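You operate a simulated robot arm through the tools that you are given. There is no shell and no other tool. Be economical: measure what you need, move in short steps, check, and stop when the job is done.

The job below is to be done with a simulated robot arm. You get a single attempt, and the scene is never put back.

TASK
Unscrew the sooty spark plug from the engine head and clean it.
Fine: black 21 mm socket and red driver, both put back; the plug cleaner is on, leave the plug in it.

It is judged by the outcome, as a careful person would: the job done as asked, and still so three seconds after it is handed in. It fails if anything else is knocked over, pushed out of place, dropped, spilled or broken.

THE ROBOT
A 7-joint arm with a two-finger parallel gripper, fixed in place. Base frame: the origin is at the foot of the arm, x ahead of it, y to its left, z up; the work surface is at about z = 0.896. Lengths are in m, angles in rad, forces in N, time in s.
With the tool pointing down near the work surface it reaches from about 0.3 to 0.68 m from the base axis. Its first joint turns from -1.152 to 1.152 rad. Payload 1.57 kg.
The tool frame sits at the grasp point between the pads (the TCP): z along the fingers, y along the line on which they close. The tips reach 0.03 m beyond it. The gripper opens to 0.11 m. The fingers are 0.024 m wide and 0.012 m thick; the gripper's body (0.048 by 0.112 m) begins 0.078 m behind the TCP.
Orientation is that of the tool frame in the base frame, as a unit quaternion [x, y, z, w]. With the fingers straight down and closing along the base's y, the tool's x points along the base's -x, its y along +y and its z along -z.

THE INTERFACE
- The arm moves only by the tool servo_tool. Its argument "plan" is a list of rows, each a list of 7 numbers: the shift along the tool's x, y, z in units of 25 mm (1.0 is 25 mm), then the turn, a rotation vector about the tool's x, y, z in units of 5 degrees (1.0 is 5 degrees), then the opening, from 0 (shut) to 1 (fully open). In form: [[x, y, z, ax, ay, az, grip], ...]. A call has 1 to 20 rows; each row shifts and turns the commanded pose from where the row before left it, along the tool's axes as they then stand. A call with a number of a shift or a turn outside -1 to 1 is refused whole. A row lasts 0.2 s, in which the tool goes at most 0.05 m and 0.15 rad; a call with a longer step from one row to the next is refused whole, and so is a gripper value outside its range. A pose out of reach is approached as far as the arm can. The call stops where the force on the tool passes 90 N (or 10 N more than at its start, if that is more) or the arm is blocked; 0.2 s more then pass. Each finger travels about 0.108 m/s and halts on what it meets, pressing with about 22 N; the grip force reading is that of the motor and also rises with nothing between the fingers. The clock runs only during rows and for 0.2 s after the last one: add rows that do not move to give the fingers time. The reply holds the time, the measured pose of the TCP, the force on the tool along the base axes, the opening and the grip force, in the units named above and with some noise, with the torque about the TCP (base axes, N m) and any sound that the robot's microphone picked up, and new pictures: "show" is both (left out), scene, wrist or none.
- Cameras (640 x 400 px; columns grow to the right, rows downward): "scene" is fixed at [0.1568, -0.3829, 1.4195]; the picture's right is [0.85, -0.53, 0.00], its down [-0.23, -0.36, -0.90] and it looks along [0.48, 0.77, -0.43] (base axes); focal length 336 px, centre (320, 200). "wrist" rides on the gripper at [0.07, 0.016, -0.141] in the tool frame; the picture's right is [-0.23, 0.97, 0.00], its down [-0.85, -0.20, -0.48] and it looks along [-0.47, -0.11, 0.88] (tool axes); focal length 222 px, centre (320, 200). There is no depth. A picture from a camera that has moved, and an enlarged one, comes with that camera's place and axes in the base frame and with its lens.
- close_up(camera, box): a new picture of the part [left, top, right, bottom] of that camera's present view, enlarged. The clock stands still meanwhile.
- sign_off(): hands the job in; it is judged then, once.

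Go step by step. Nothing tells you positions but the pictures and the camera data: compare them with the known pose of the tool, close in by small moves and look again before you grip or let go. The budget is 120 turns and 200 pictures, counting those below and the enlarged ones. Unless the task says otherwise, let go and move clear before handing in, and close with one line.

The tools are called after "Call:" as a command line: name --pt "numbers of a row" for each row, then --argument value for the rest, lists and objects as JSON in quotes. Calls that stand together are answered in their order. servo_tool: Moves the arm, as the interface text tells. Its arguments: {"type":"object","properties":{"plan":{"type":"array"},"show":{"type":"string","enum":["both","scene","wrist","none"]}},"required":["plan"]} The other tools are called the same way: close_up (camera, box) takes an enlarged picture of a part of a camera's view; sign_off () hands the job in.

At the start:

```text
time_s: 0.0
ee_pos: [0.3539, 0.0612, 1.3045]
orientation: [0.0, 1.0, 0.0, 0.0]
force: [-0.1, -0.8, 0.0]
wrist_torque: [0.02, 0.0, 0.05]
gripper_width: 0.1098
finger_force: 0.1
```

scene: 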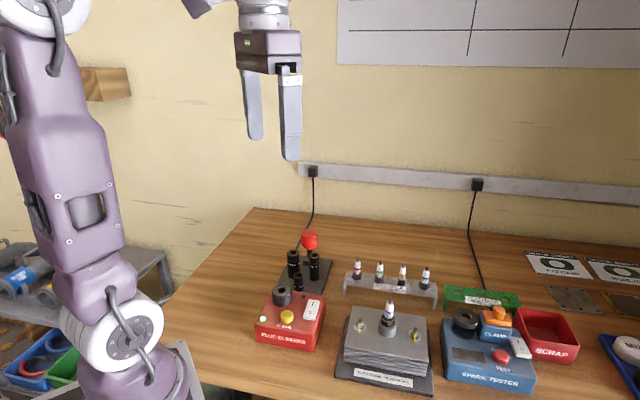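
wrist: 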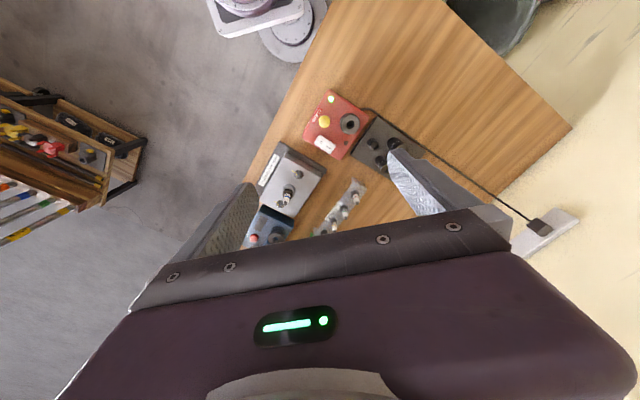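

I see a plug cleaner (red box), a socket stand with a red driver, an engine head with one plug, a plug rack, and a spark tester. I'll enlarge the scene to read the details.

Call:
close_up --camera "scene" --box '[240, 220, 360, 360]'

Call:
close_up --camera "scene" --box '[320, 250, 560, 400]'

Call:
close_up --camera "wrist" --box '[230, 80, 430, 250]'

```text
2.86 times, centred on (300, 290) of scene
camera zoom: at [0.1568, -0.3829, 1.4195], right [0.85, -0.53, 0.0], down [-0.23, -0.36, -0.9], along [0.48, 0.77, -0.43], focal length 961 px, centre (377, -57)
```

zoom: 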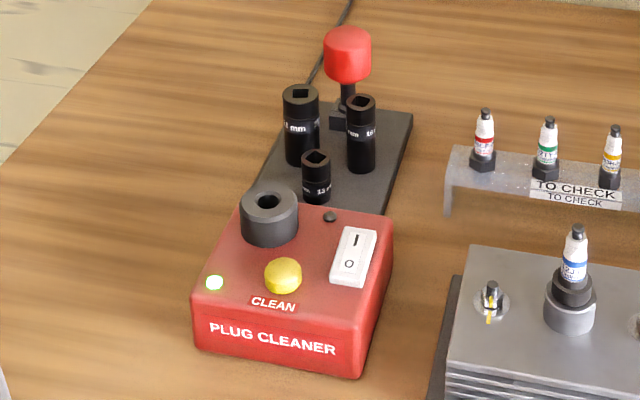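

```text
2.67 times, centred on (440, 325) of scene
camera zoom: at [0.1568, -0.3829, 1.4195], right [0.85, -0.53, 0.0], down [-0.23, -0.36, -0.9], along [0.48, 0.77, -0.43], focal length 897 px, centre (0, -133)
```

zoom: 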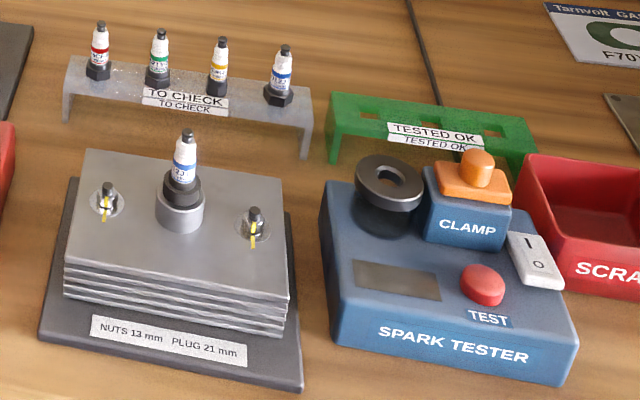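

```text
2.35 times, centred on (330, 165) of wrist
camera zoom: at [0.284, 0.0774, 1.4463], right [0.23, 0.97, 0.0], down [0.85, -0.2, 0.48], along [0.47, -0.11, -0.88], focal length 523 px, centre (296, 282)
```

zoom: 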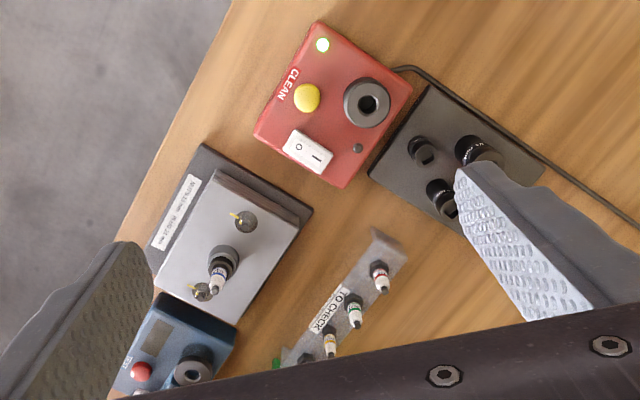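

Layout is clear: the 21 mm socket looks like the rear-left one at about (0.45, 0.205), the driver at about (0.497, 0.212), with its top near z 1.01. I'll move above the driver, yawed so the fingers avoid the sockets.

Call:
servo_tool --pt "-0.6 0.65 0.6 0 0 0 1" --pt "-0.6 0.65 0.6 0 0 0 1" --pt "-0.6 0.65 0.6 0 0 0 1" --pt "-0.6 0.65 0.6 0 0 0 1" --pt "-0.6 0.65 0.6 0 0 0 1" --pt "-0.6 0.65 0.6 0 0 0 1" --pt "-0.6 0.65 0.6 0 0 0 1" --pt "-0.6 0.65 0.6 0 0 0 1" --pt "-0.6 0.65 0.6 0 0 0 1" --pt "0 0 0 0 0 -1 1" --pt "0 0 0 0 0 -1 1" --pt "0 0 0 0 0 -1 1" --pt "0 0 0 0 0 -1 1" --pt "0 0 0 0 0 -1 1" --pt "0 0 0 0 0 -1 1" --pt "0 0 0 0 0 -1 1" --pt "0 0 0 0 0 -1 1" --pt "0 0 0 0 0 0 1"

```text
time_s: 3.8
ee_pos: [0.4877, 0.2064, 1.1693]
orientation: [-0.342, 0.94, 0.0, 0.0]
force: [0.4, 0.1, -0.7]
wrist_torque: [-0.01, -0.01, -0.02]
gripper_width: 0.1098
finger_force: 0.1
camera wrist: at [0.425, 0.1741, 1.311], right [-0.45, 0.89, 0.0], down [0.78, 0.4, 0.48], along [0.43, 0.22, -0.88], focal length 222 px, centre (320, 200)
```

scene: 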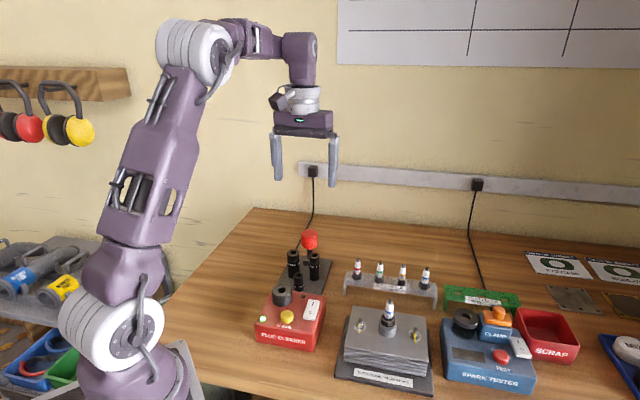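
wrist: 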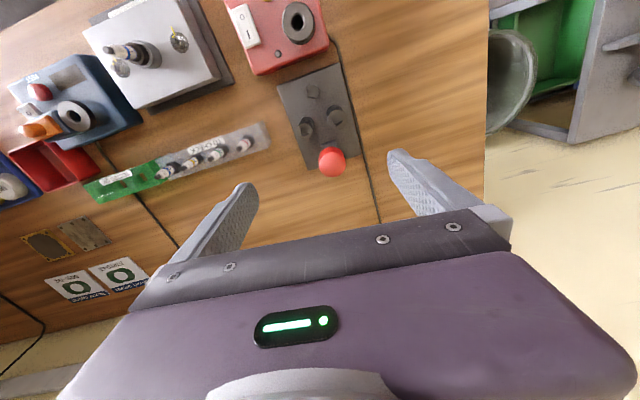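

The driver is in view below the open fingers. I'll enlarge both views to pin down the positions.

Call:
close_up --camera "wrist" --box '[220, 0, 400, 200]'

Call:
close_up --camera "scene" --box '[270, 225, 340, 300]'

```text
2.00 times, centred on (310, 100) of wrist
camera zoom: at [0.425, 0.1741, 1.311], right [-0.45, 0.89, 0.0], down [0.78, 0.4, 0.48], along [0.43, 0.22, -0.88], focal length 444 px, centre (340, 400)
```

zoom: 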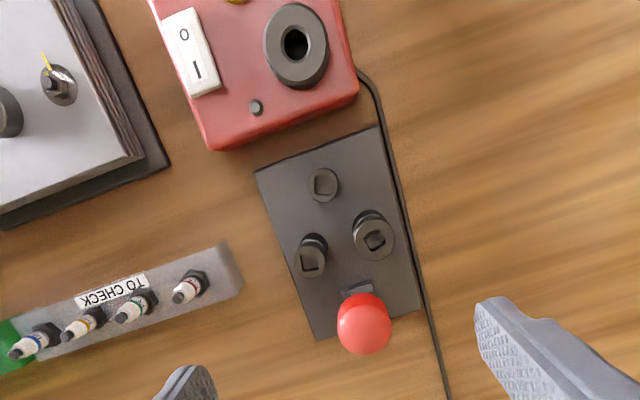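

```text
5.33 times, centred on (305, 262) of scene
camera zoom: at [0.1568, -0.3829, 1.4195], right [0.85, -0.53, 0.0], down [-0.23, -0.36, -0.9], along [0.48, 0.77, -0.43], focal length 1794 px, centre (400, -133)
```

zoom: 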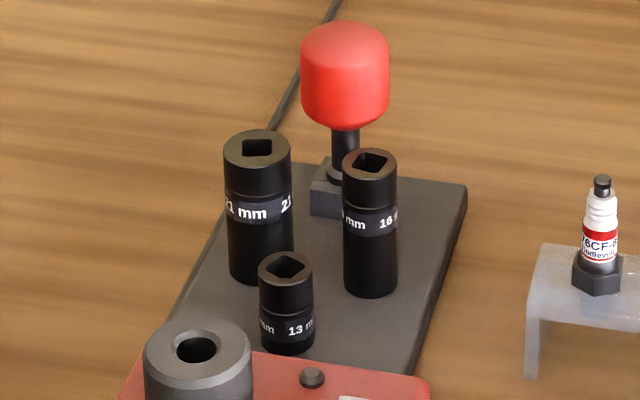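

The rear-left socket is confirmed as 21 mm, with its top at about (0.459, 0.223, 0.959). The driver handle is about (0.521, 0.246), centred near z 0.965. I'll move over the handle and look again.

Call:
servo_tool --pt "-0.68 0.13 0.5 0 0 0 1" --pt "-0.68 0.13 0.5 0 0 0 1" --pt "-0.68 0.12 0.5 0 0 0 1" --pt "0 0 0.8 0 0 0 1" --pt "0 0 0.8 0 0 0 1" --pt "0 0 0.7 0 0 0 1" --pt "0 0 0 0 0 0 1"

Call:
close_up --camera "scene" --box '[260, 180, 380, 280]'

```text
time_s: 5.4
ee_pos: [0.5213, 0.2454, 1.0748]
orientation: [-0.342, 0.94, 0.0, 0.001]
force: [0.7, -0.1, 0.4]
wrist_torque: [0.01, -0.01, -0.02]
gripper_width: 0.11
finger_force: 0.0
camera wrist: at [0.4577, 0.2145, 1.216], right [-0.45, 0.89, 0.0], down [0.78, 0.4, 0.48], along [0.43, 0.22, -0.88], focal length 222 px, centre (320, 200)
```

scene: 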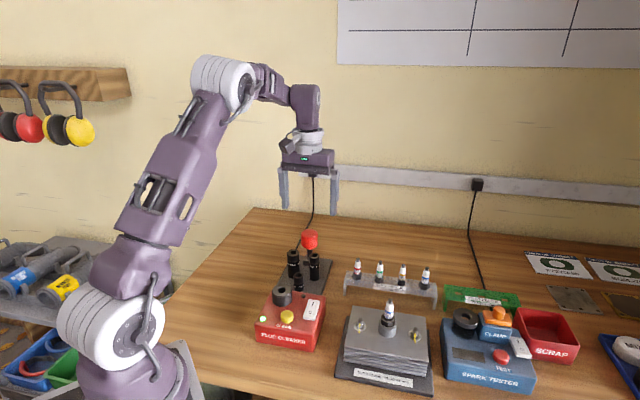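
wrist: 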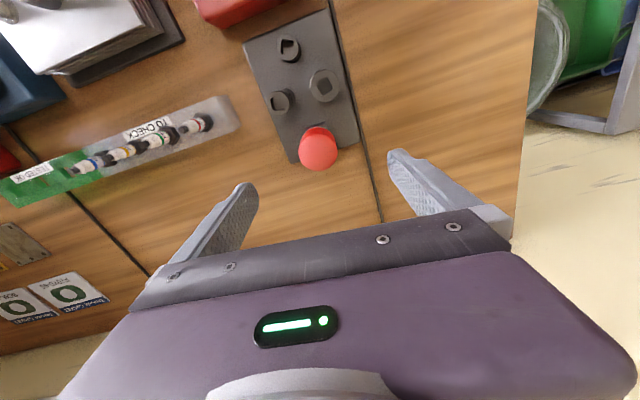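

```text
4.00 times, centred on (320, 230) of scene
camera zoom: at [0.1568, -0.3829, 1.4195], right [0.85, -0.53, 0.0], down [-0.23, -0.36, -0.9], along [0.48, 0.77, -0.43], focal length 1345 px, centre (320, 80)
```

zoom: 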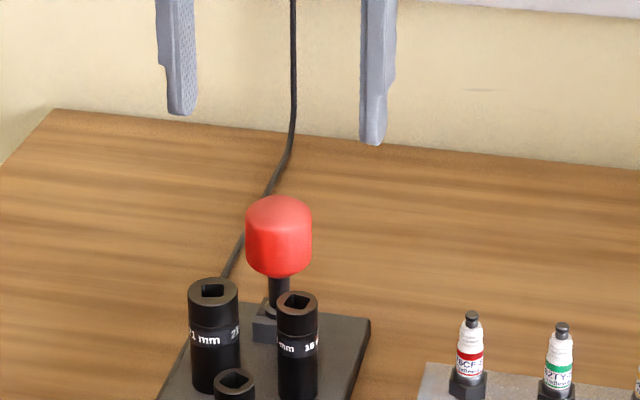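

The fingers straddle the handle, centred within a few millimetres. I'll lower to its mid-height and check before gripping.

Call:
servo_tool --pt "-0.06 0 0.8 0 0 0 1" --pt "0 0 0.8 0 0 0 1" --pt "0 0 0.8 0 0 0 1" --pt "0 0 0.8 0 0 0 1" --pt "0 0 0.8 0 0 0 1" --pt "0 0 0.3 0 0 0 1" --pt "0 0 0 0 0 0 1"

Call:
close_up --camera "scene" --box '[260, 180, 380, 300]'

```text
time_s: 7.0
ee_pos: [0.5229, 0.2479, 0.9661]
orientation: [-0.342, 0.94, 0.0, 0.0]
force: [-0.4, -0.2, -0.4]
wrist_torque: [0.03, -0.03, -0.03]
gripper_width: 0.1099
finger_force: 0.0
camera wrist: at [0.4592, 0.2157, 1.1084], right [-0.45, 0.89, 0.0], down [0.78, 0.4, 0.48], along [0.43, 0.22, -0.88], focal length 222 px, centre (320, 200)
```

scene: 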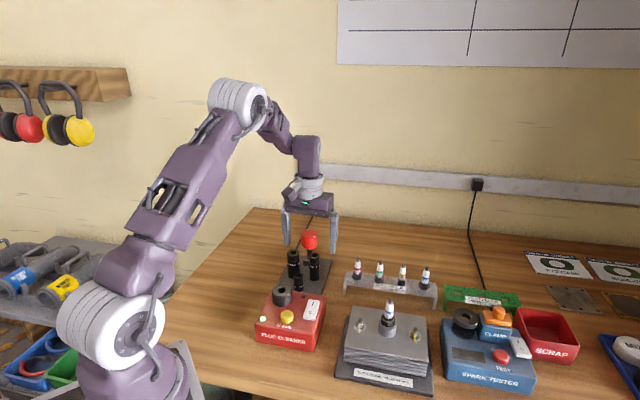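
wrist: 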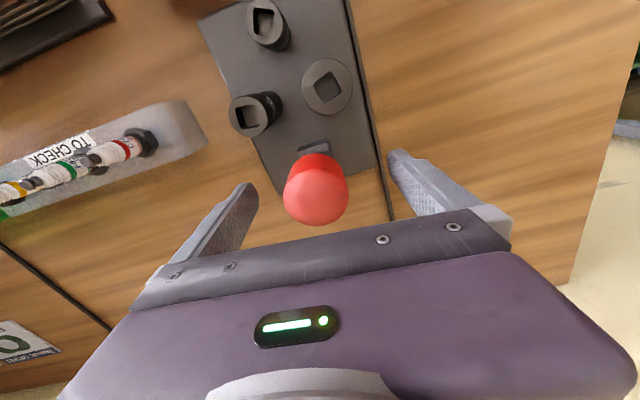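

```text
3.33 times, centred on (320, 240) of scene
camera zoom: at [0.1568, -0.3829, 1.4195], right [0.85, -0.53, 0.0], down [-0.23, -0.36, -0.9], along [0.48, 0.77, -0.43], focal length 1121 px, centre (320, 67)
```

zoom: 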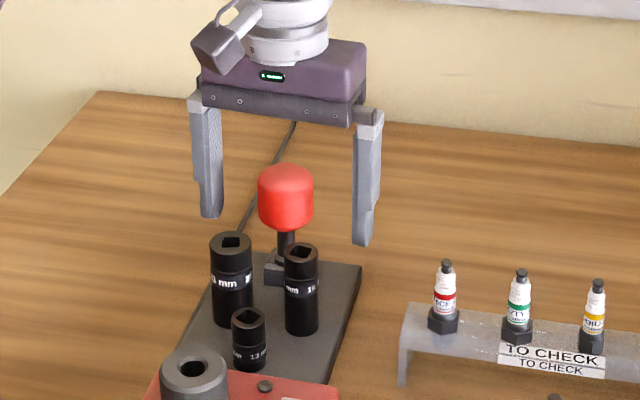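

The handle is about 9 mm toward the camera from the TCP, so I'll shift that much and close gently.

Call:
servo_tool --pt "0.36 0 -0.1 0 0 0 1" --pt "0 0 0 0 0 0 0.7" --pt "0 0 0 0 0 0 0.5" --pt "0 0 0 0 0 0 0.4" --pt "0 0 0 0 0 0 0" --pt "0 0 0 0 0 0 0" --pt "0 0 0 0 0 0 0"

Call:
close_up --camera "scene" --box '[260, 180, 380, 300]'

```text
time_s: 8.6
ee_pos: [0.5167, 0.2421, 0.969]
orientation: [-0.342, 0.94, -0.001, 0.0]
force: [2.3, -2.2, 2.1]
wrist_torque: [-0.08, -0.09, 0.01]
gripper_width: 0.0415
finger_force: 21.9
camera wrist: at [0.4528, 0.2097, 1.1105], right [-0.45, 0.89, 0.0], down [0.78, 0.4, 0.48], along [0.43, 0.22, -0.88], focal length 222 px, centre (320, 200)
```

scene: 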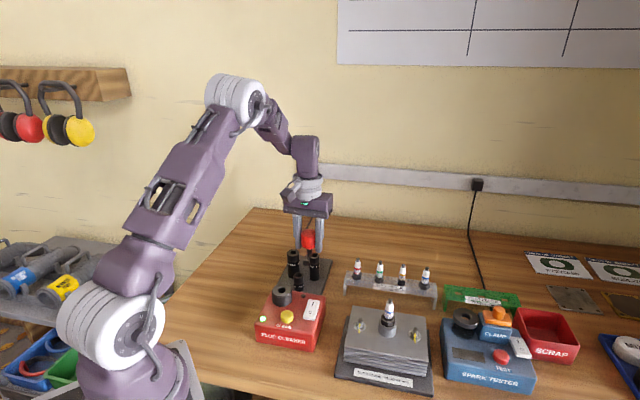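
wrist: 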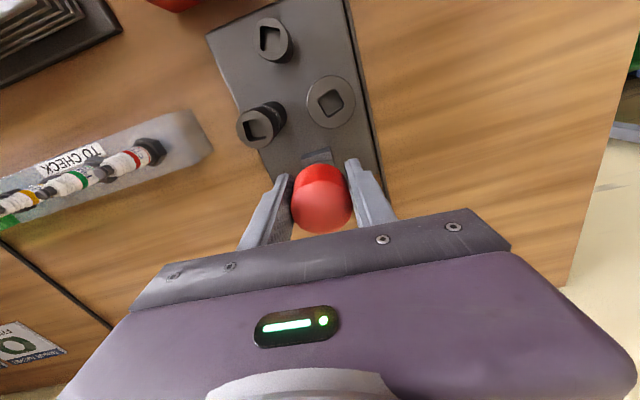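

```text
3.33 times, centred on (320, 240) of scene
camera zoom: at [0.1569, -0.383, 1.4195], right [0.85, -0.53, 0.0], down [-0.23, -0.36, -0.9], along [0.48, 0.77, -0.43], focal length 1121 px, centre (320, 67)
```

zoom: 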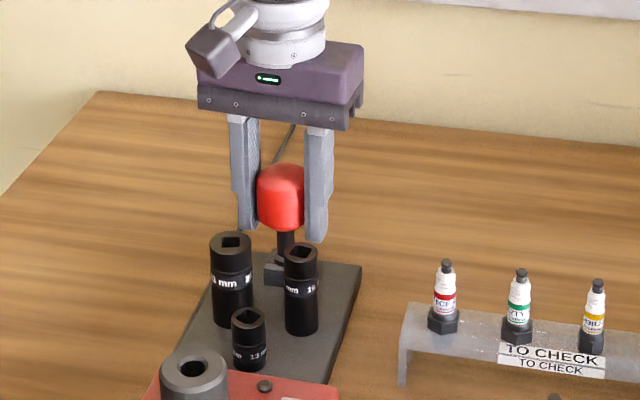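

The handle is gripped at 41.5 mm wide; the home pose for the driver is (0.5167, 0.2421, 0.969). I'll lift straight up.

Call:
servo_tool --pt "0 0 -0.4 0 0 0 0" --pt "0 0 -0.8 0 0 0 0" --pt "0 0 -0.8 0 0 0 0" --pt "0 0 -0.8 0 0 0 0" --pt "0 0 -0.8 0 0 0 0" --pt "0 0 0 0 0 0 0"

Call:
close_up --camera "scene" --box '[270, 180, 350, 290]'

Call:
close_up --camera "wrist" --box '[220, 20, 400, 240]'

```text
time_s: 10.0
ee_pos: [0.5151, 0.2408, 1.059]
orientation: [-0.341, 0.94, 0.0, 0.0]
force: [0.1, -0.5, -1.8]
wrist_torque: [-0.02, -0.01, 0.0]
gripper_width: 0.0413
finger_force: 22.2
camera wrist: at [0.4527, 0.2092, 1.2004], right [-0.45, 0.89, 0.0], down [0.78, 0.4, 0.48], along [0.43, 0.22, -0.88], focal length 222 px, centre (320, 200)
```

scene: 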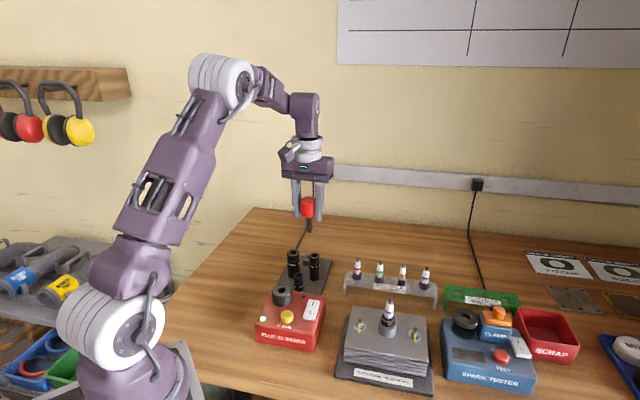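
wrist: 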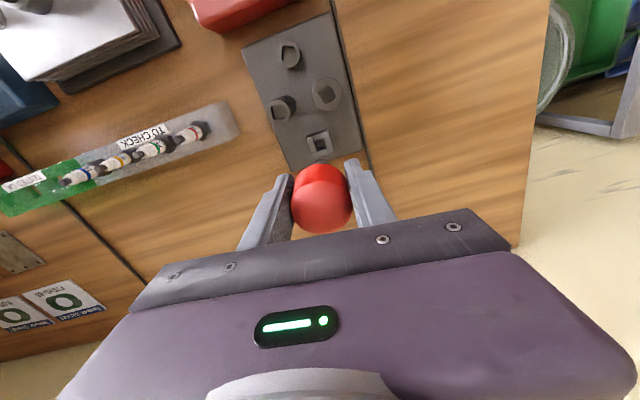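

```text
3.64 times, centred on (310, 235) of scene
camera zoom: at [0.1569, -0.3829, 1.4195], right [0.85, -0.53, 0.0], down [-0.23, -0.36, -0.9], along [0.48, 0.77, -0.43], focal length 1223 px, centre (356, 73)
```

zoom: 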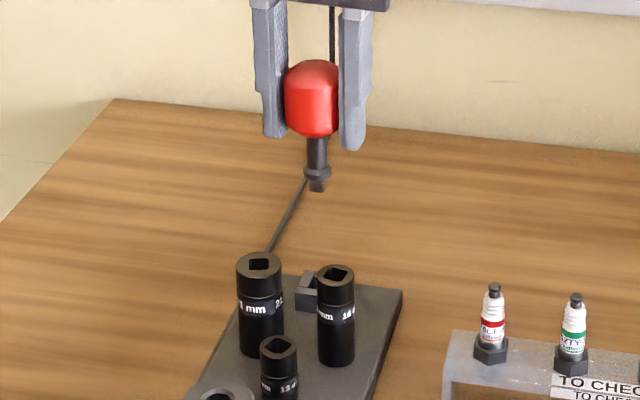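

```text
1.82 times, centred on (310, 130) of wrist
camera zoom: at [0.4527, 0.2092, 1.2004], right [-0.45, 0.89, 0.0], down [0.78, 0.4, 0.48], along [0.43, 0.22, -0.88], focal length 404 px, centre (338, 327)
```

zoom: 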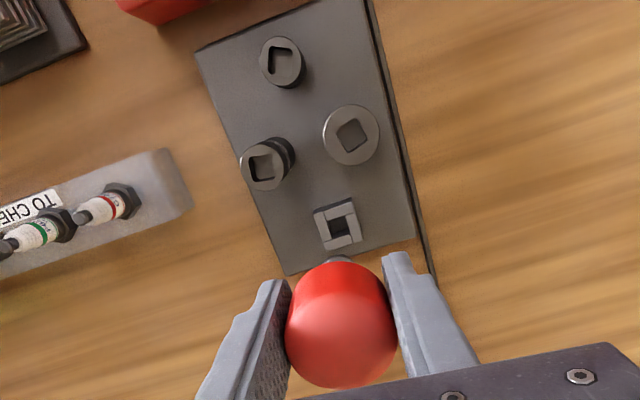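

The driver came out of its square holder cleanly. I'll zoom in to compare the holder's square with the 21 mm socket's square.

Call:
close_up --camera "wrist" --box '[265, 65, 350, 165]'

Call:
close_up --camera "scene" --box '[280, 210, 330, 285]'

```text
4.00 times, centred on (308, 115) of wrist
camera zoom: at [0.4527, 0.2092, 1.2004], right [-0.45, 0.89, 0.0], down [0.78, 0.4, 0.48], along [0.43, 0.22, -0.88], focal length 888 px, centre (370, 540)
```

zoom: 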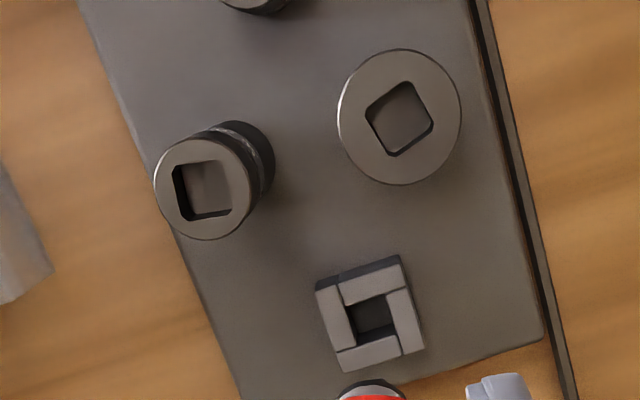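

```text
5.33 times, centred on (305, 248) of scene
camera zoom: at [0.1569, -0.3829, 1.4195], right [0.85, -0.53, 0.0], down [-0.23, -0.36, -0.9], along [0.48, 0.77, -0.43], focal length 1794 px, centre (400, -53)
```

zoom: 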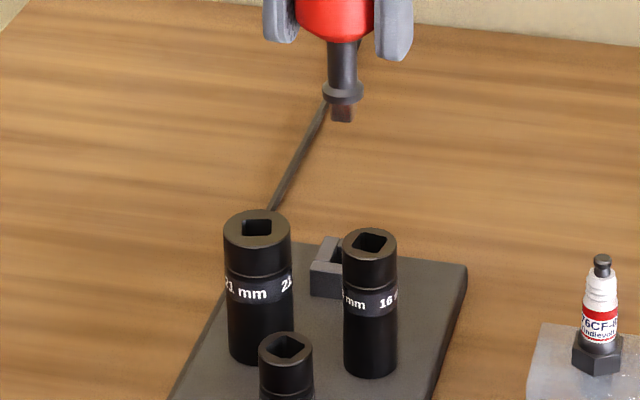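

The driver's square sits at about 45° (base frame) and the 21 mm socket's square at about 63.5°, so I need to turn about +18.5°. I'll move over the socket and turn.

Call:
servo_tool --pt "0.72 0.28 0 0 0 0 0" --pt "0.72 0.28 0 0 0 0 0" --pt "0.72 0.27 0 0 0 0 0" --pt "0 0 0 0 0 -1 0" --pt "0 0 0 0 0 -1 0" --pt "0 0 0 0 0 -1 0" --pt "0 0 0 0 0 -0.7 0" --pt "0 0 0 0 0 0 0" --pt "0 0 0 0 0 0 0"

Call:
close_up --camera "scene" --box '[270, 200, 340, 285]'

Call:
close_up --camera "wrist" --box '[250, 50, 390, 210]'

```text
time_s: 12.0
ee_pos: [0.4604, 0.2237, 1.0596]
orientation: [-0.488, 0.873, -0.001, 0.0]
force: [-0.2, -0.1, -0.9]
wrist_torque: [0.01, -0.05, -0.01]
gripper_width: 0.0413
finger_force: 21.7
camera wrist: at [0.4113, 0.1725, 1.2007], right [-0.71, 0.7, 0.0], down [0.62, 0.62, 0.48], along [0.34, 0.34, -0.88], focal length 222 px, centre (320, 200)
```

scene: 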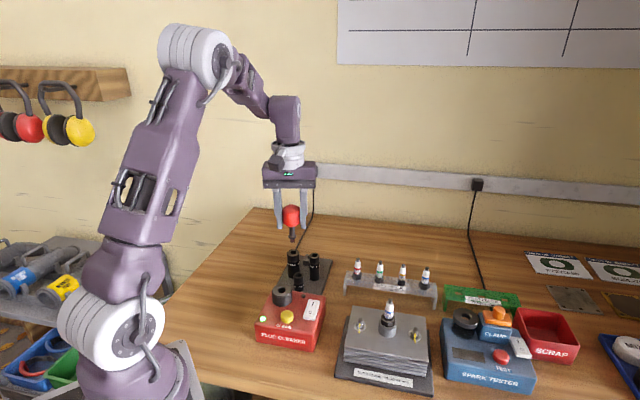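
wrist: 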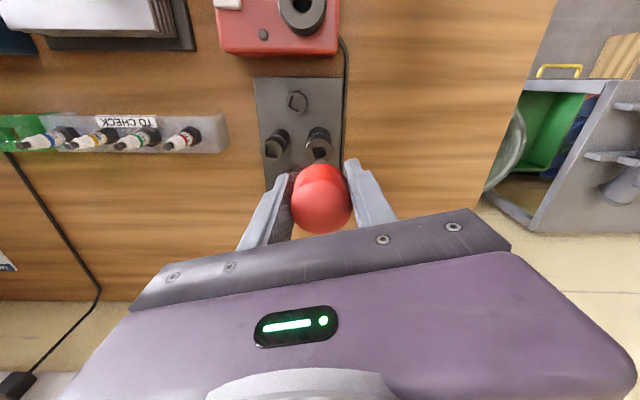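

```text
4.71 times, centred on (305, 242) of scene
camera zoom: at [0.1569, -0.3829, 1.4195], right [0.85, -0.53, 0.0], down [-0.23, -0.36, -0.9], along [0.48, 0.77, -0.43], focal length 1583 px, centre (391, 0)
```

zoom: 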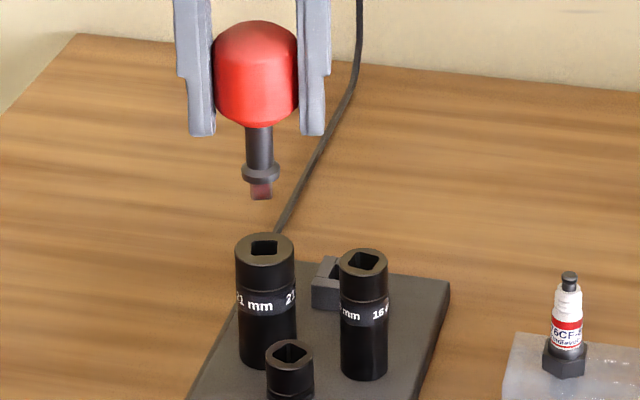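

```text
2.50 times, centred on (320, 130) of wrist
camera zoom: at [0.4113, 0.1725, 1.2007], right [-0.71, 0.7, 0.0], down [0.62, 0.62, 0.48], along [0.34, 0.34, -0.88], focal length 555 px, centre (320, 375)
```

zoom: 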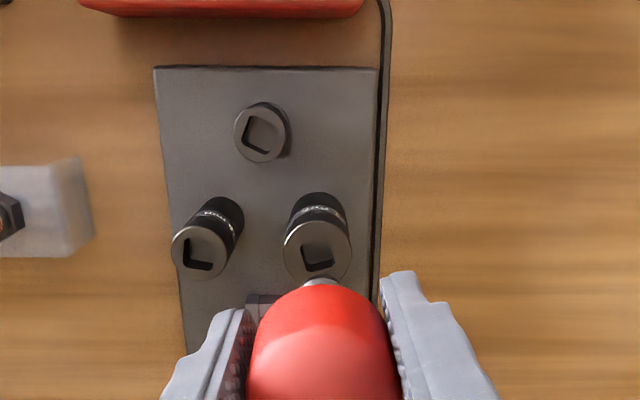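

Alignment is within about 2 mm. I'll make a small correction, lower to just above the socket and look.

Call:
servo_tool --pt "0.05 -0.07 0.4 0 0 0 0" --pt "0 0 0.4 0 0 0 0" --pt "0 0 0 0 0 0 0" --show "none"

Call:
close_up --camera "scene" --box '[275, 220, 325, 280]'

Call:
close_up --camera "wrist" --box '[270, 80, 370, 200]'

```text
time_s: 12.8
ee_pos: [0.4625, 0.2214, 1.0395]
orientation: [-0.489, 0.872, 0.0, 0.0]
force: [-0.2, 0.0, -1.5]
wrist_torque: [0.0, -0.04, 0.02]
gripper_width: 0.0411
finger_force: 22.5
```

```text
6.67 times, centred on (300, 250) of scene
camera zoom: at [0.1569, -0.3829, 1.4195], right [0.85, -0.53, 0.0], down [-0.23, -0.36, -0.9], along [0.48, 0.77, -0.43], focal length 2242 px, centre (453, -133)
```

zoom: 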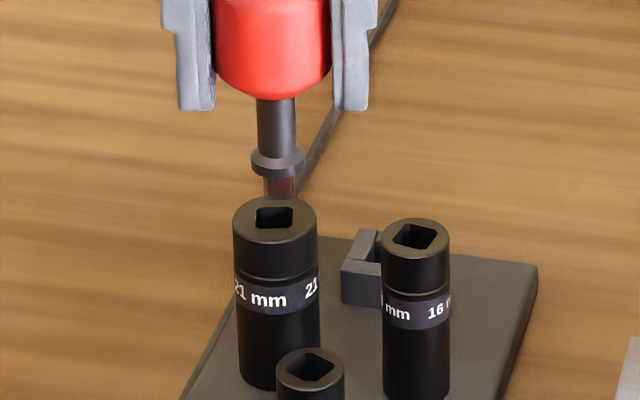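

```text
3.33 times, centred on (320, 140) of wrist
camera zoom: at [0.4128, 0.17, 1.1808], right [-0.71, 0.7, 0.0], down [0.62, 0.62, 0.48], along [0.34, 0.34, -0.88], focal length 740 px, centre (320, 400)
```

zoom: 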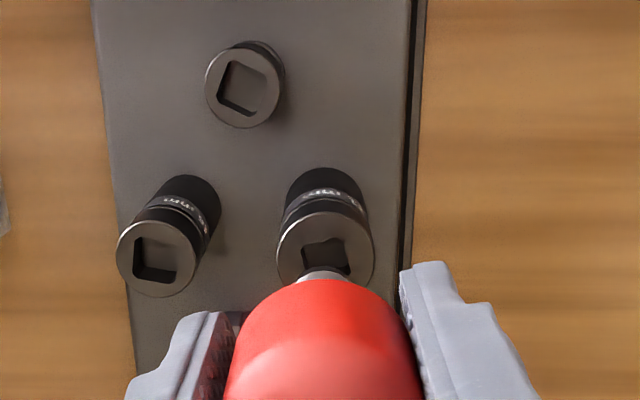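

The tip looks about 2 mm right of the hole in the scene view. I'll correct that and lower gently, watching the force.

Call:
servo_tool --pt "0.015 0.07 0 0 0 0 0" --pt "0 0 0.15 0 0 0 0" --pt "0 0 0.1 0 0 0 0" --pt "0 0 0 0 0 0 0" --show "none"

Call:
close_up --camera "scene" --box '[275, 220, 325, 280]'

```text
time_s: 13.8
ee_pos: [0.46, 0.2211, 1.0341]
orientation: [-0.489, 0.872, 0.0, 0.001]
force: [0.6, 0.0, -0.9]
wrist_torque: [0.0, 0.03, 0.03]
gripper_width: 0.0415
finger_force: 21.9
```

```text
6.67 times, centred on (300, 250) of scene
camera zoom: at [0.1569, -0.3829, 1.4195], right [0.85, -0.53, 0.0], down [-0.23, -0.36, -0.9], along [0.48, 0.77, -0.43], focal length 2242 px, centre (453, -133)
```

zoom: 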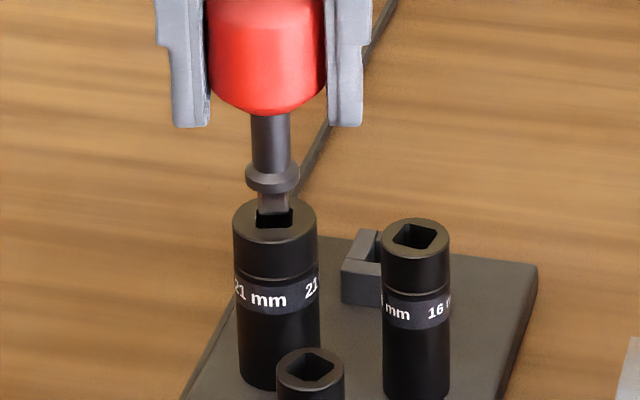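

The tip now sits right over the square hole. I'll lower a little further in small steps.

Call:
servo_tool --pt "-0.02 -0.02 0.1 0 0 0 0" --pt "0 0 0.1 0 0 0 0" --pt "0 0 0 0 0 0 0" --show "none"

Call:
close_up --camera "scene" --box '[275, 220, 325, 280]'

```text
time_s: 14.6
ee_pos: [0.4597, 0.2216, 1.0277]
orientation: [-0.488, 0.873, 0.0, 0.0]
force: [0.0, -0.7, -1.8]
wrist_torque: [-0.02, -0.02, -0.01]
gripper_width: 0.0411
finger_force: 21.6
```

```text
6.67 times, centred on (300, 250) of scene
camera zoom: at [0.1569, -0.3829, 1.4195], right [0.85, -0.53, 0.0], down [-0.23, -0.36, -0.9], along [0.48, 0.77, -0.43], focal length 2242 px, centre (453, -133)
```

zoom: 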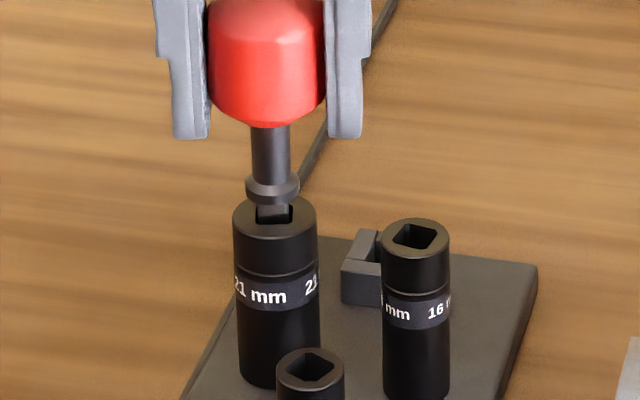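

The square has entered the socket with no force. I'll press it down until the collar seats.

Call:
servo_tool --pt "0 0 0.1 0 0 0 0" --pt "0 0 0.1 0 0 0 0" --pt "0 0 0.1 0 0 0 0" --pt "0 0 0 0 0 0 0" --show "none"

Call:
close_up --camera "scene" --box '[275, 220, 325, 280]'

```text
time_s: 15.6
ee_pos: [0.4592, 0.2225, 1.021]
orientation: [-0.488, 0.873, 0.0, 0.0]
force: [0.2, -0.5, -2.1]
wrist_torque: [-0.07, 0.0, 0.02]
gripper_width: 0.0413
finger_force: 22.1
```

```text
6.67 times, centred on (300, 250) of scene
camera zoom: at [0.1569, -0.3829, 1.4195], right [0.85, -0.53, 0.0], down [-0.23, -0.36, -0.9], along [0.48, 0.77, -0.43], focal length 2242 px, centre (453, -133)
```

zoom: 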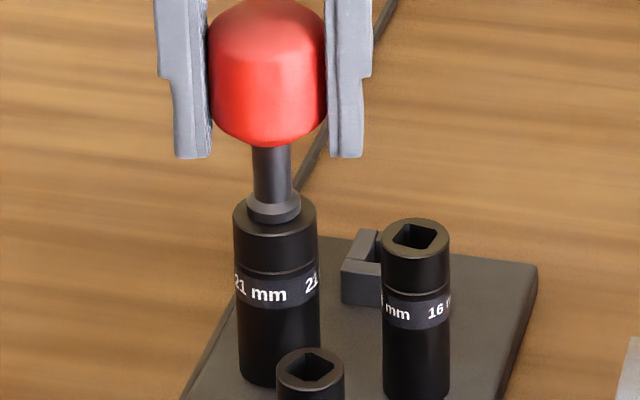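

Almost seated; a last small push, then I'll record the height.

Call:
servo_tool --pt "0 0 0.08 0 0 0 0" --pt "0 0 0.08 0 0 0 0" --pt "0 0 0.06 0 0 0 0" --pt "0 0 0 0 0 0 0" --show "none"

Call:
close_up --camera "scene" --box '[275, 220, 325, 280]'

```text
time_s: 16.6
ee_pos: [0.4608, 0.2225, 1.0164]
orientation: [-0.489, 0.872, 0.0, 0.001]
force: [0.9, -3.9, 29.5]
wrist_torque: [-0.09, -0.25, -0.1]
gripper_width: 0.0414
finger_force: 22.3
```

```text
6.67 times, centred on (300, 250) of scene
camera zoom: at [0.1564, -0.3832, 1.4195], right [0.85, -0.53, 0.0], down [-0.23, -0.36, -0.9], along [0.48, 0.77, -0.43], focal length 2242 px, centre (453, -133)
```

zoom: 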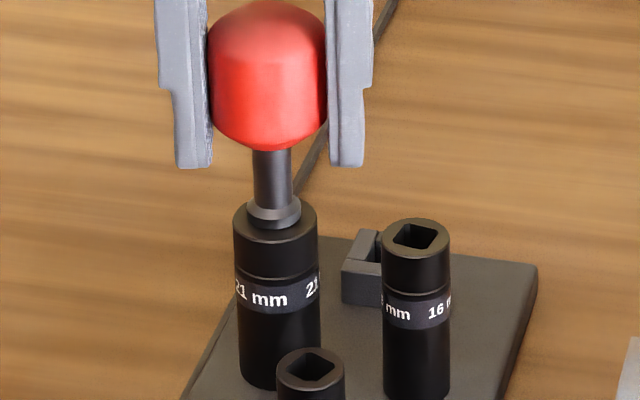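

Seated firmly (30 N), with TCP about (0.4605, 0.2225, 1.017) as the socket's home pose. I'll lift and see whether the socket comes along.

Call:
servo_tool --pt "0 0 -0.3 0 0 0 0" --pt "0 0 -0.6 0 0 0 0" --pt "0 0 -0.8 0 0 0 0" --pt "0 0 -0.8 0 0 0 0" --pt "0 0 -0.8 0 0 0 0" --pt "0 0 -0.8 0 0 0 0" --pt "0 0 0 0 0 0 0"

Call:
close_up --camera "scene" --box '[260, 180, 340, 290]'

```text
time_s: 18.2
ee_pos: [0.4601, 0.2218, 1.1178]
orientation: [-0.489, 0.873, 0.0, 0.0]
force: [0.2, -0.1, -2.0]
wrist_torque: [0.0, 0.01, 0.01]
gripper_width: 0.041
finger_force: 22.2
camera wrist: at [0.4114, 0.1706, 1.2592], right [-0.71, 0.7, 0.0], down [0.62, 0.62, 0.48], along [0.34, 0.34, -0.88], focal length 222 px, centre (320, 200)
```

scene: 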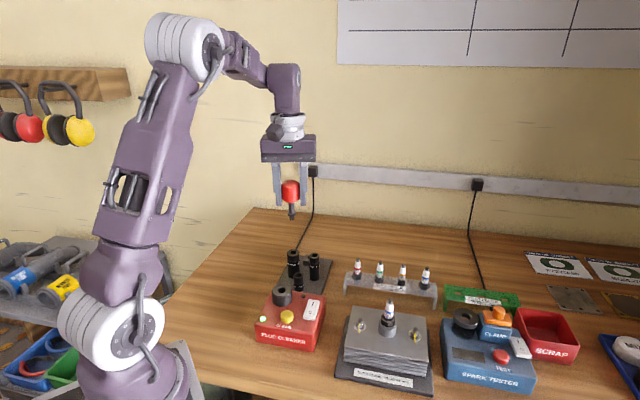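
wrist: 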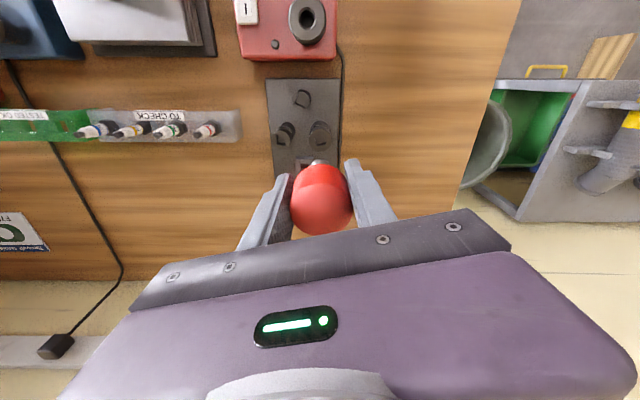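

```text
3.64 times, centred on (300, 235) of scene
camera zoom: at [0.1569, -0.3829, 1.4195], right [0.85, -0.53, 0.0], down [-0.23, -0.36, -0.9], along [0.48, 0.77, -0.43], focal length 1223 px, centre (393, 73)
```

zoom: 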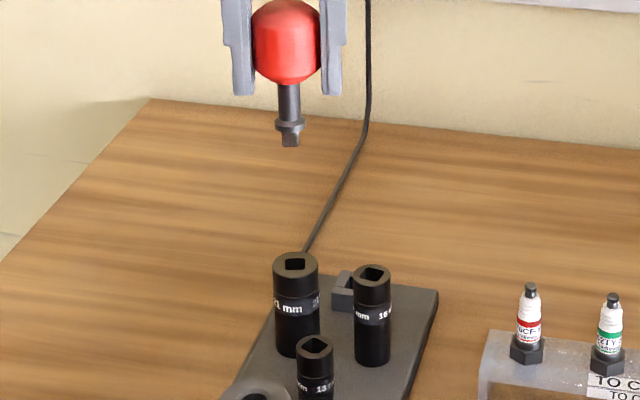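

The socket stayed in the stand. I'll press the driver in once more, a bit harder, in case there is a snap detent.

Call:
servo_tool --pt "0 0 0.8 0 0 0 0" --pt "0 0 0.8 0 0 0 0" --pt "0 0 0.8 0 0 0 0" --pt "0 0 0.6 0 0 0 0" --pt "0 0 0.5 0 0 0 0" --pt "0 0 0.3 0 0 0 0" --pt "0 0 0.2 0 0 0 0" --pt "0 0 0.1 0 0 0 0" --pt "0 0 0.05 0 0 0 0" --pt "0 0 0 0 0 0 0" --show "none"

Call:
close_up --camera "scene" --box '[275, 220, 325, 280]'

```text
time_s: 20.4
ee_pos: [0.4606, 0.2227, 1.0162]
orientation: [-0.489, 0.872, 0.001, 0.001]
force: [-0.2, 1.2, 28.0]
wrist_torque: [0.08, -0.25, -0.05]
gripper_width: 0.0415
finger_force: 21.9
```

```text
6.67 times, centred on (300, 250) of scene
camera zoom: at [0.1564, -0.3831, 1.4195], right [0.85, -0.53, 0.0], down [-0.23, -0.36, -0.9], along [0.48, 0.77, -0.43], focal length 2242 px, centre (453, -133)
```

zoom: 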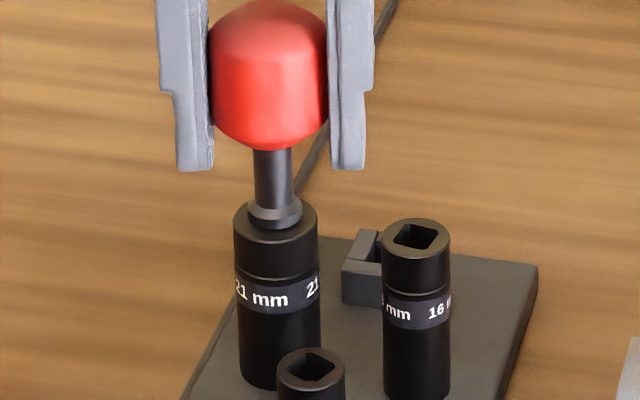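

The grip slips at around 30 N. I'll pull up in tiny steps to see whether there is any retention.

Call:
servo_tool --pt "0 0 -0.1 0 0 0 0" --pt "0 0 0 0 0 0 0" --show "none"

Call:
servo_tool --pt "0 0 -0.06 0 0 0 0" --pt "0 0 0 0 0 0 0" --show "none"

Call:
servo_tool --pt "0 0 -0.06 0 0 0 0" --pt "0 0 0 0 0 0 0" --show "none"

```text
time_s: 21.0
ee_pos: [0.4598, 0.2215, 1.0159]
orientation: [-0.489, 0.872, 0.0, -0.002]
force: [0.5, -0.2, -1.8]
wrist_torque: [0.0, -0.02, 0.05]
gripper_width: 0.0412
finger_force: 21.6
```

```text
time_s: 21.6
ee_pos: [0.4602, 0.2218, 1.0193]
orientation: [-0.489, 0.872, 0.001, 0.0]
force: [0.7, 0.4, -1.5]
wrist_torque: [0.02, -0.02, 0.03]
gripper_width: 0.041
finger_force: 21.8
```

```text
time_s: 22.2
ee_pos: [0.4596, 0.2232, 1.0202]
orientation: [-0.489, 0.872, 0.001, -0.001]
force: [0.6, -0.8, -2.6]
wrist_torque: [-0.02, 0.0, 0.0]
gripper_width: 0.0413
finger_force: 22.2
```

There is no retention, so the driver will not carry the socket. I'll return the driver to its holder for now and move the socket with the fingers.

Call:
servo_tool --pt "0 0 -0.6 0 0 0 0" --pt "0 0 -0.6 0 0 0 0" --pt "0 0 -0.6 0 0 0 0" --pt "0 0 0 0 0 1 0" --pt "0 0 0 0 0 1 0" --pt "0 0 0 0 0 1 0" --pt "0 0 0 0 0 0.7 0" --pt "-0.73 -0.28 0 0 0 0 0" --pt "-0.73 -0.28 0 0 0 0 0" --pt "-0.74 -0.28 0 0 0 0 0" --pt "0 0 0 0 0 0 0" --pt "0 0 0 0 0 0 0" --show "none"

Call:
close_up --camera "scene" --box '[280, 190, 350, 290]'

Call:
close_up --camera "wrist" --box '[250, 60, 370, 200]'

```text
time_s: 24.8
ee_pos: [0.5153, 0.2408, 1.0659]
orientation: [-0.343, 0.939, 0.0, 0.0]
force: [-0.6, 0.4, -1.5]
wrist_torque: [0.03, -0.01, -0.03]
gripper_width: 0.0412
finger_force: 22.4
```

```text
4.00 times, centred on (315, 240) of scene
camera zoom: at [0.1569, -0.3829, 1.4195], right [0.85, -0.53, 0.0], down [-0.23, -0.36, -0.9], along [0.48, 0.77, -0.43], focal length 1345 px, centre (340, 40)
```

zoom: 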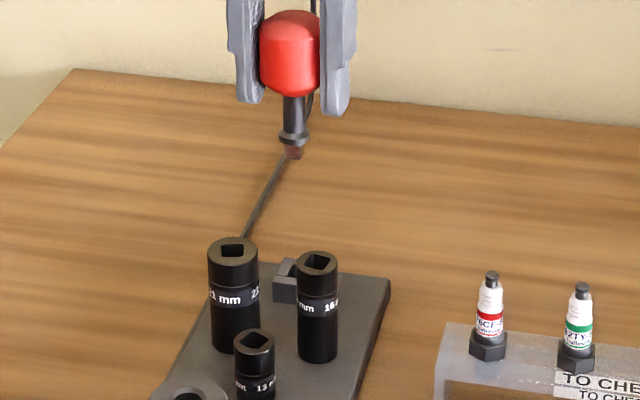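

```text
2.86 times, centred on (310, 130) of wrist
camera zoom: at [0.452, 0.2087, 1.2068], right [-0.45, 0.89, 0.0], down [0.78, 0.4, 0.48], along [0.43, 0.22, -0.88], focal length 635 px, centre (349, 400)
```

zoom: 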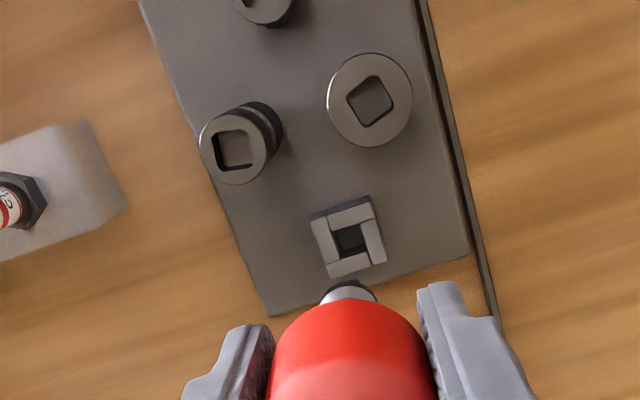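

The driver is back over its holder and aligned. I'll lower most of the way and check.

Call:
servo_tool --pt "-0.02 0 0.7 0 0 0 0" --pt "0 0 0.7 0 0 0 0" --pt "0 0 0.6 0 0 0 0" --pt "0 0 0.3 0 0 0 0" --pt "0 0 0 0 0 0 0" --show "none"

Call:
close_up --camera "scene" --box '[280, 210, 340, 285]'

Call:
close_up --camera "wrist" --box '[260, 80, 370, 200]'

```text
time_s: 26.0
ee_pos: [0.5163, 0.2421, 1.006]
orientation: [-0.343, 0.94, -0.001, 0.0]
force: [0.0, 0.1, -1.4]
wrist_torque: [-0.02, -0.01, 0.02]
gripper_width: 0.0411
finger_force: 22.0
```

```text
5.33 times, centred on (310, 248) of scene
camera zoom: at [0.1569, -0.3829, 1.4195], right [0.85, -0.53, 0.0], down [-0.23, -0.36, -0.9], along [0.48, 0.77, -0.43], focal length 1794 px, centre (373, -53)
```

zoom: 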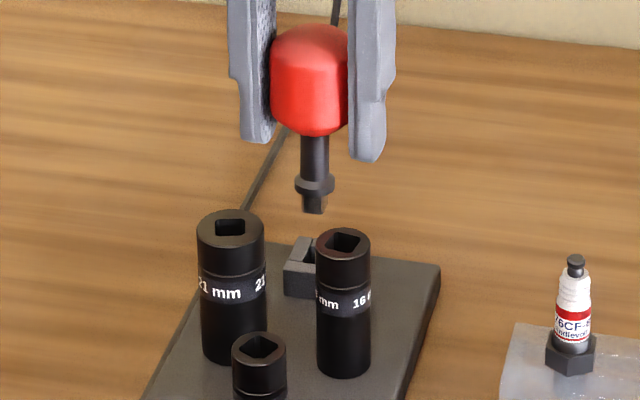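

```text
3.33 times, centred on (315, 140) of wrist
camera zoom: at [0.4523, 0.2088, 1.1475], right [-0.45, 0.89, 0.0], down [0.78, 0.4, 0.48], along [0.43, 0.22, -0.88], focal length 740 px, centre (337, 400)
```

zoom: 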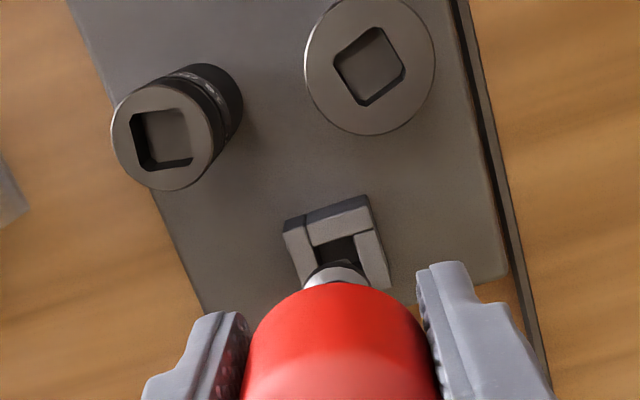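

Alignment still looks right. I'll continue down into the holder in modest steps.

Call:
servo_tool --pt "0 0 0.3 0 0 0 0" --pt "0 0 0.3 0 0 0 0" --pt "0 0 0.2 0 0 0 0" --pt "0 0 0.2 0 0 0 0" --pt "0 0 0 0 0 0 0" --show "none"

Call:
close_up --camera "scene" --box '[280, 210, 340, 285]'

```text
time_s: 27.2
ee_pos: [0.5155, 0.2411, 0.9824]
orientation: [-0.342, 0.94, 0.0, 0.0]
force: [-0.5, -0.9, -1.7]
wrist_torque: [-0.01, -0.01, 0.01]
gripper_width: 0.0415
finger_force: 21.5
```

```text
5.33 times, centred on (310, 248) of scene
camera zoom: at [0.1569, -0.3829, 1.4195], right [0.85, -0.53, 0.0], down [-0.23, -0.36, -0.9], along [0.48, 0.77, -0.43], focal length 1794 px, centre (373, -53)
```

zoom: 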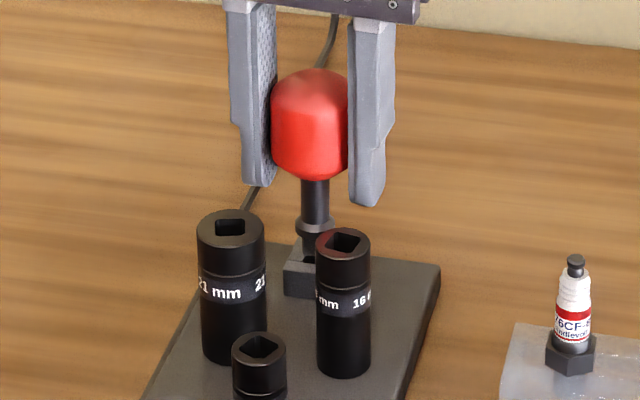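

The square is at the holder mouth with no force. I'll go on down.

Call:
servo_tool --pt "0 0 0.15 0 0 0 0" --pt "0 0 0.15 0 0 0 0" --pt "0 0 0.1 0 0 0 0" --pt "0 0 0 0 0 0 0" --show "none"

Call:
close_up --camera "scene" --box '[280, 210, 340, 285]'

```text
time_s: 28.2
ee_pos: [0.5168, 0.2435, 0.9735]
orientation: [-0.342, 0.94, 0.001, 0.002]
force: [3.7, 4.2, 10.1]
wrist_torque: [0.27, -0.12, -0.04]
gripper_width: 0.0415
finger_force: 21.5
```

```text
5.33 times, centred on (310, 248) of scene
camera zoom: at [0.1567, -0.3829, 1.4195], right [0.85, -0.53, 0.0], down [-0.23, -0.36, -0.9], along [0.48, 0.77, -0.43], focal length 1794 px, centre (373, -53)
```

zoom: 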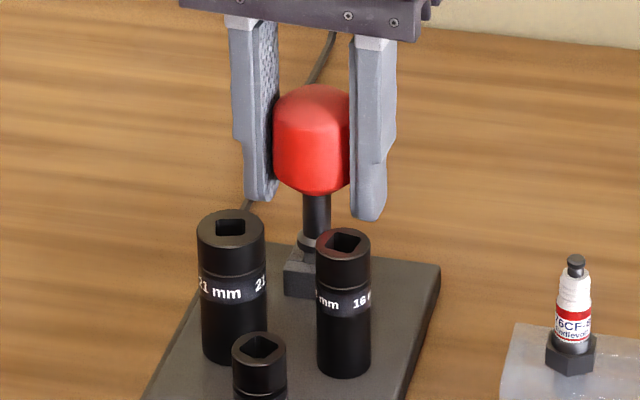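

Light contact with a sideways push of (+3.7, +4.2) N. I'll shift 1 mm that way and continue down.

Call:
servo_tool --pt "-0.05 0 -0.05 0 0 0 0" --pt "0 0 0.1 0 0 0 0" --pt "0 0 0.1 0 0 0 0" --pt "0 0 0 0 0 0 0" --show "none"

Call:
close_up --camera "scene" --box '[280, 210, 340, 285]'

```text
time_s: 29.2
ee_pos: [0.5179, 0.2432, 0.9682]
orientation: [-0.342, 0.94, 0.0, 0.001]
force: [6.1, 3.6, 2.4]
wrist_torque: [0.32, -0.3, -0.02]
gripper_width: 0.0412
finger_force: 21.9
```

```text
5.33 times, centred on (310, 248) of scene
camera zoom: at [0.157, -0.3828, 1.4195], right [0.85, -0.53, 0.0], down [-0.23, -0.36, -0.9], along [0.48, 0.77, -0.43], focal length 1794 px, centre (373, -53)
```

zoom: 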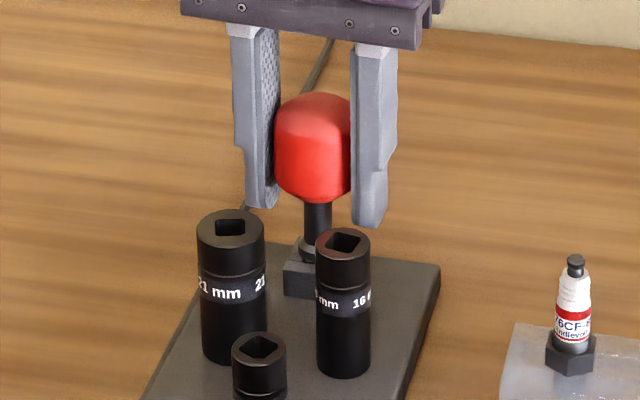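

It is sliding in. One more small nudge the same way and down to the seat.

Call:
servo_tool --pt "-0.05 -0.02 0.06 0 0 0 0" --pt "0 0 0.08 0 0 0 0" --pt "0 0 0 0 0 0 0" --show "none"

Call:
close_up --camera "scene" --box '[280, 210, 340, 285]'

```text
time_s: 30.0
ee_pos: [0.5189, 0.2429, 0.9639]
orientation: [-0.342, 0.94, 0.0, -0.001]
force: [-1.8, -0.3, -2.0]
wrist_torque: [0.1, -0.08, -0.03]
gripper_width: 0.0413
finger_force: 22.0
```

```text
5.33 times, centred on (310, 248) of scene
camera zoom: at [0.1568, -0.383, 1.4195], right [0.85, -0.53, 0.0], down [-0.23, -0.36, -0.9], along [0.48, 0.77, -0.43], focal length 1794 px, centre (373, -53)
```

zoom: 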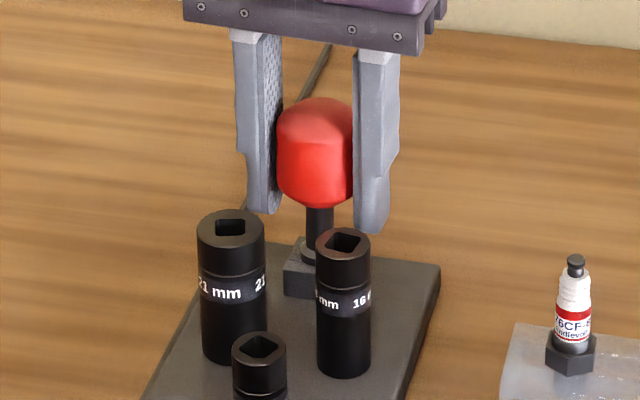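

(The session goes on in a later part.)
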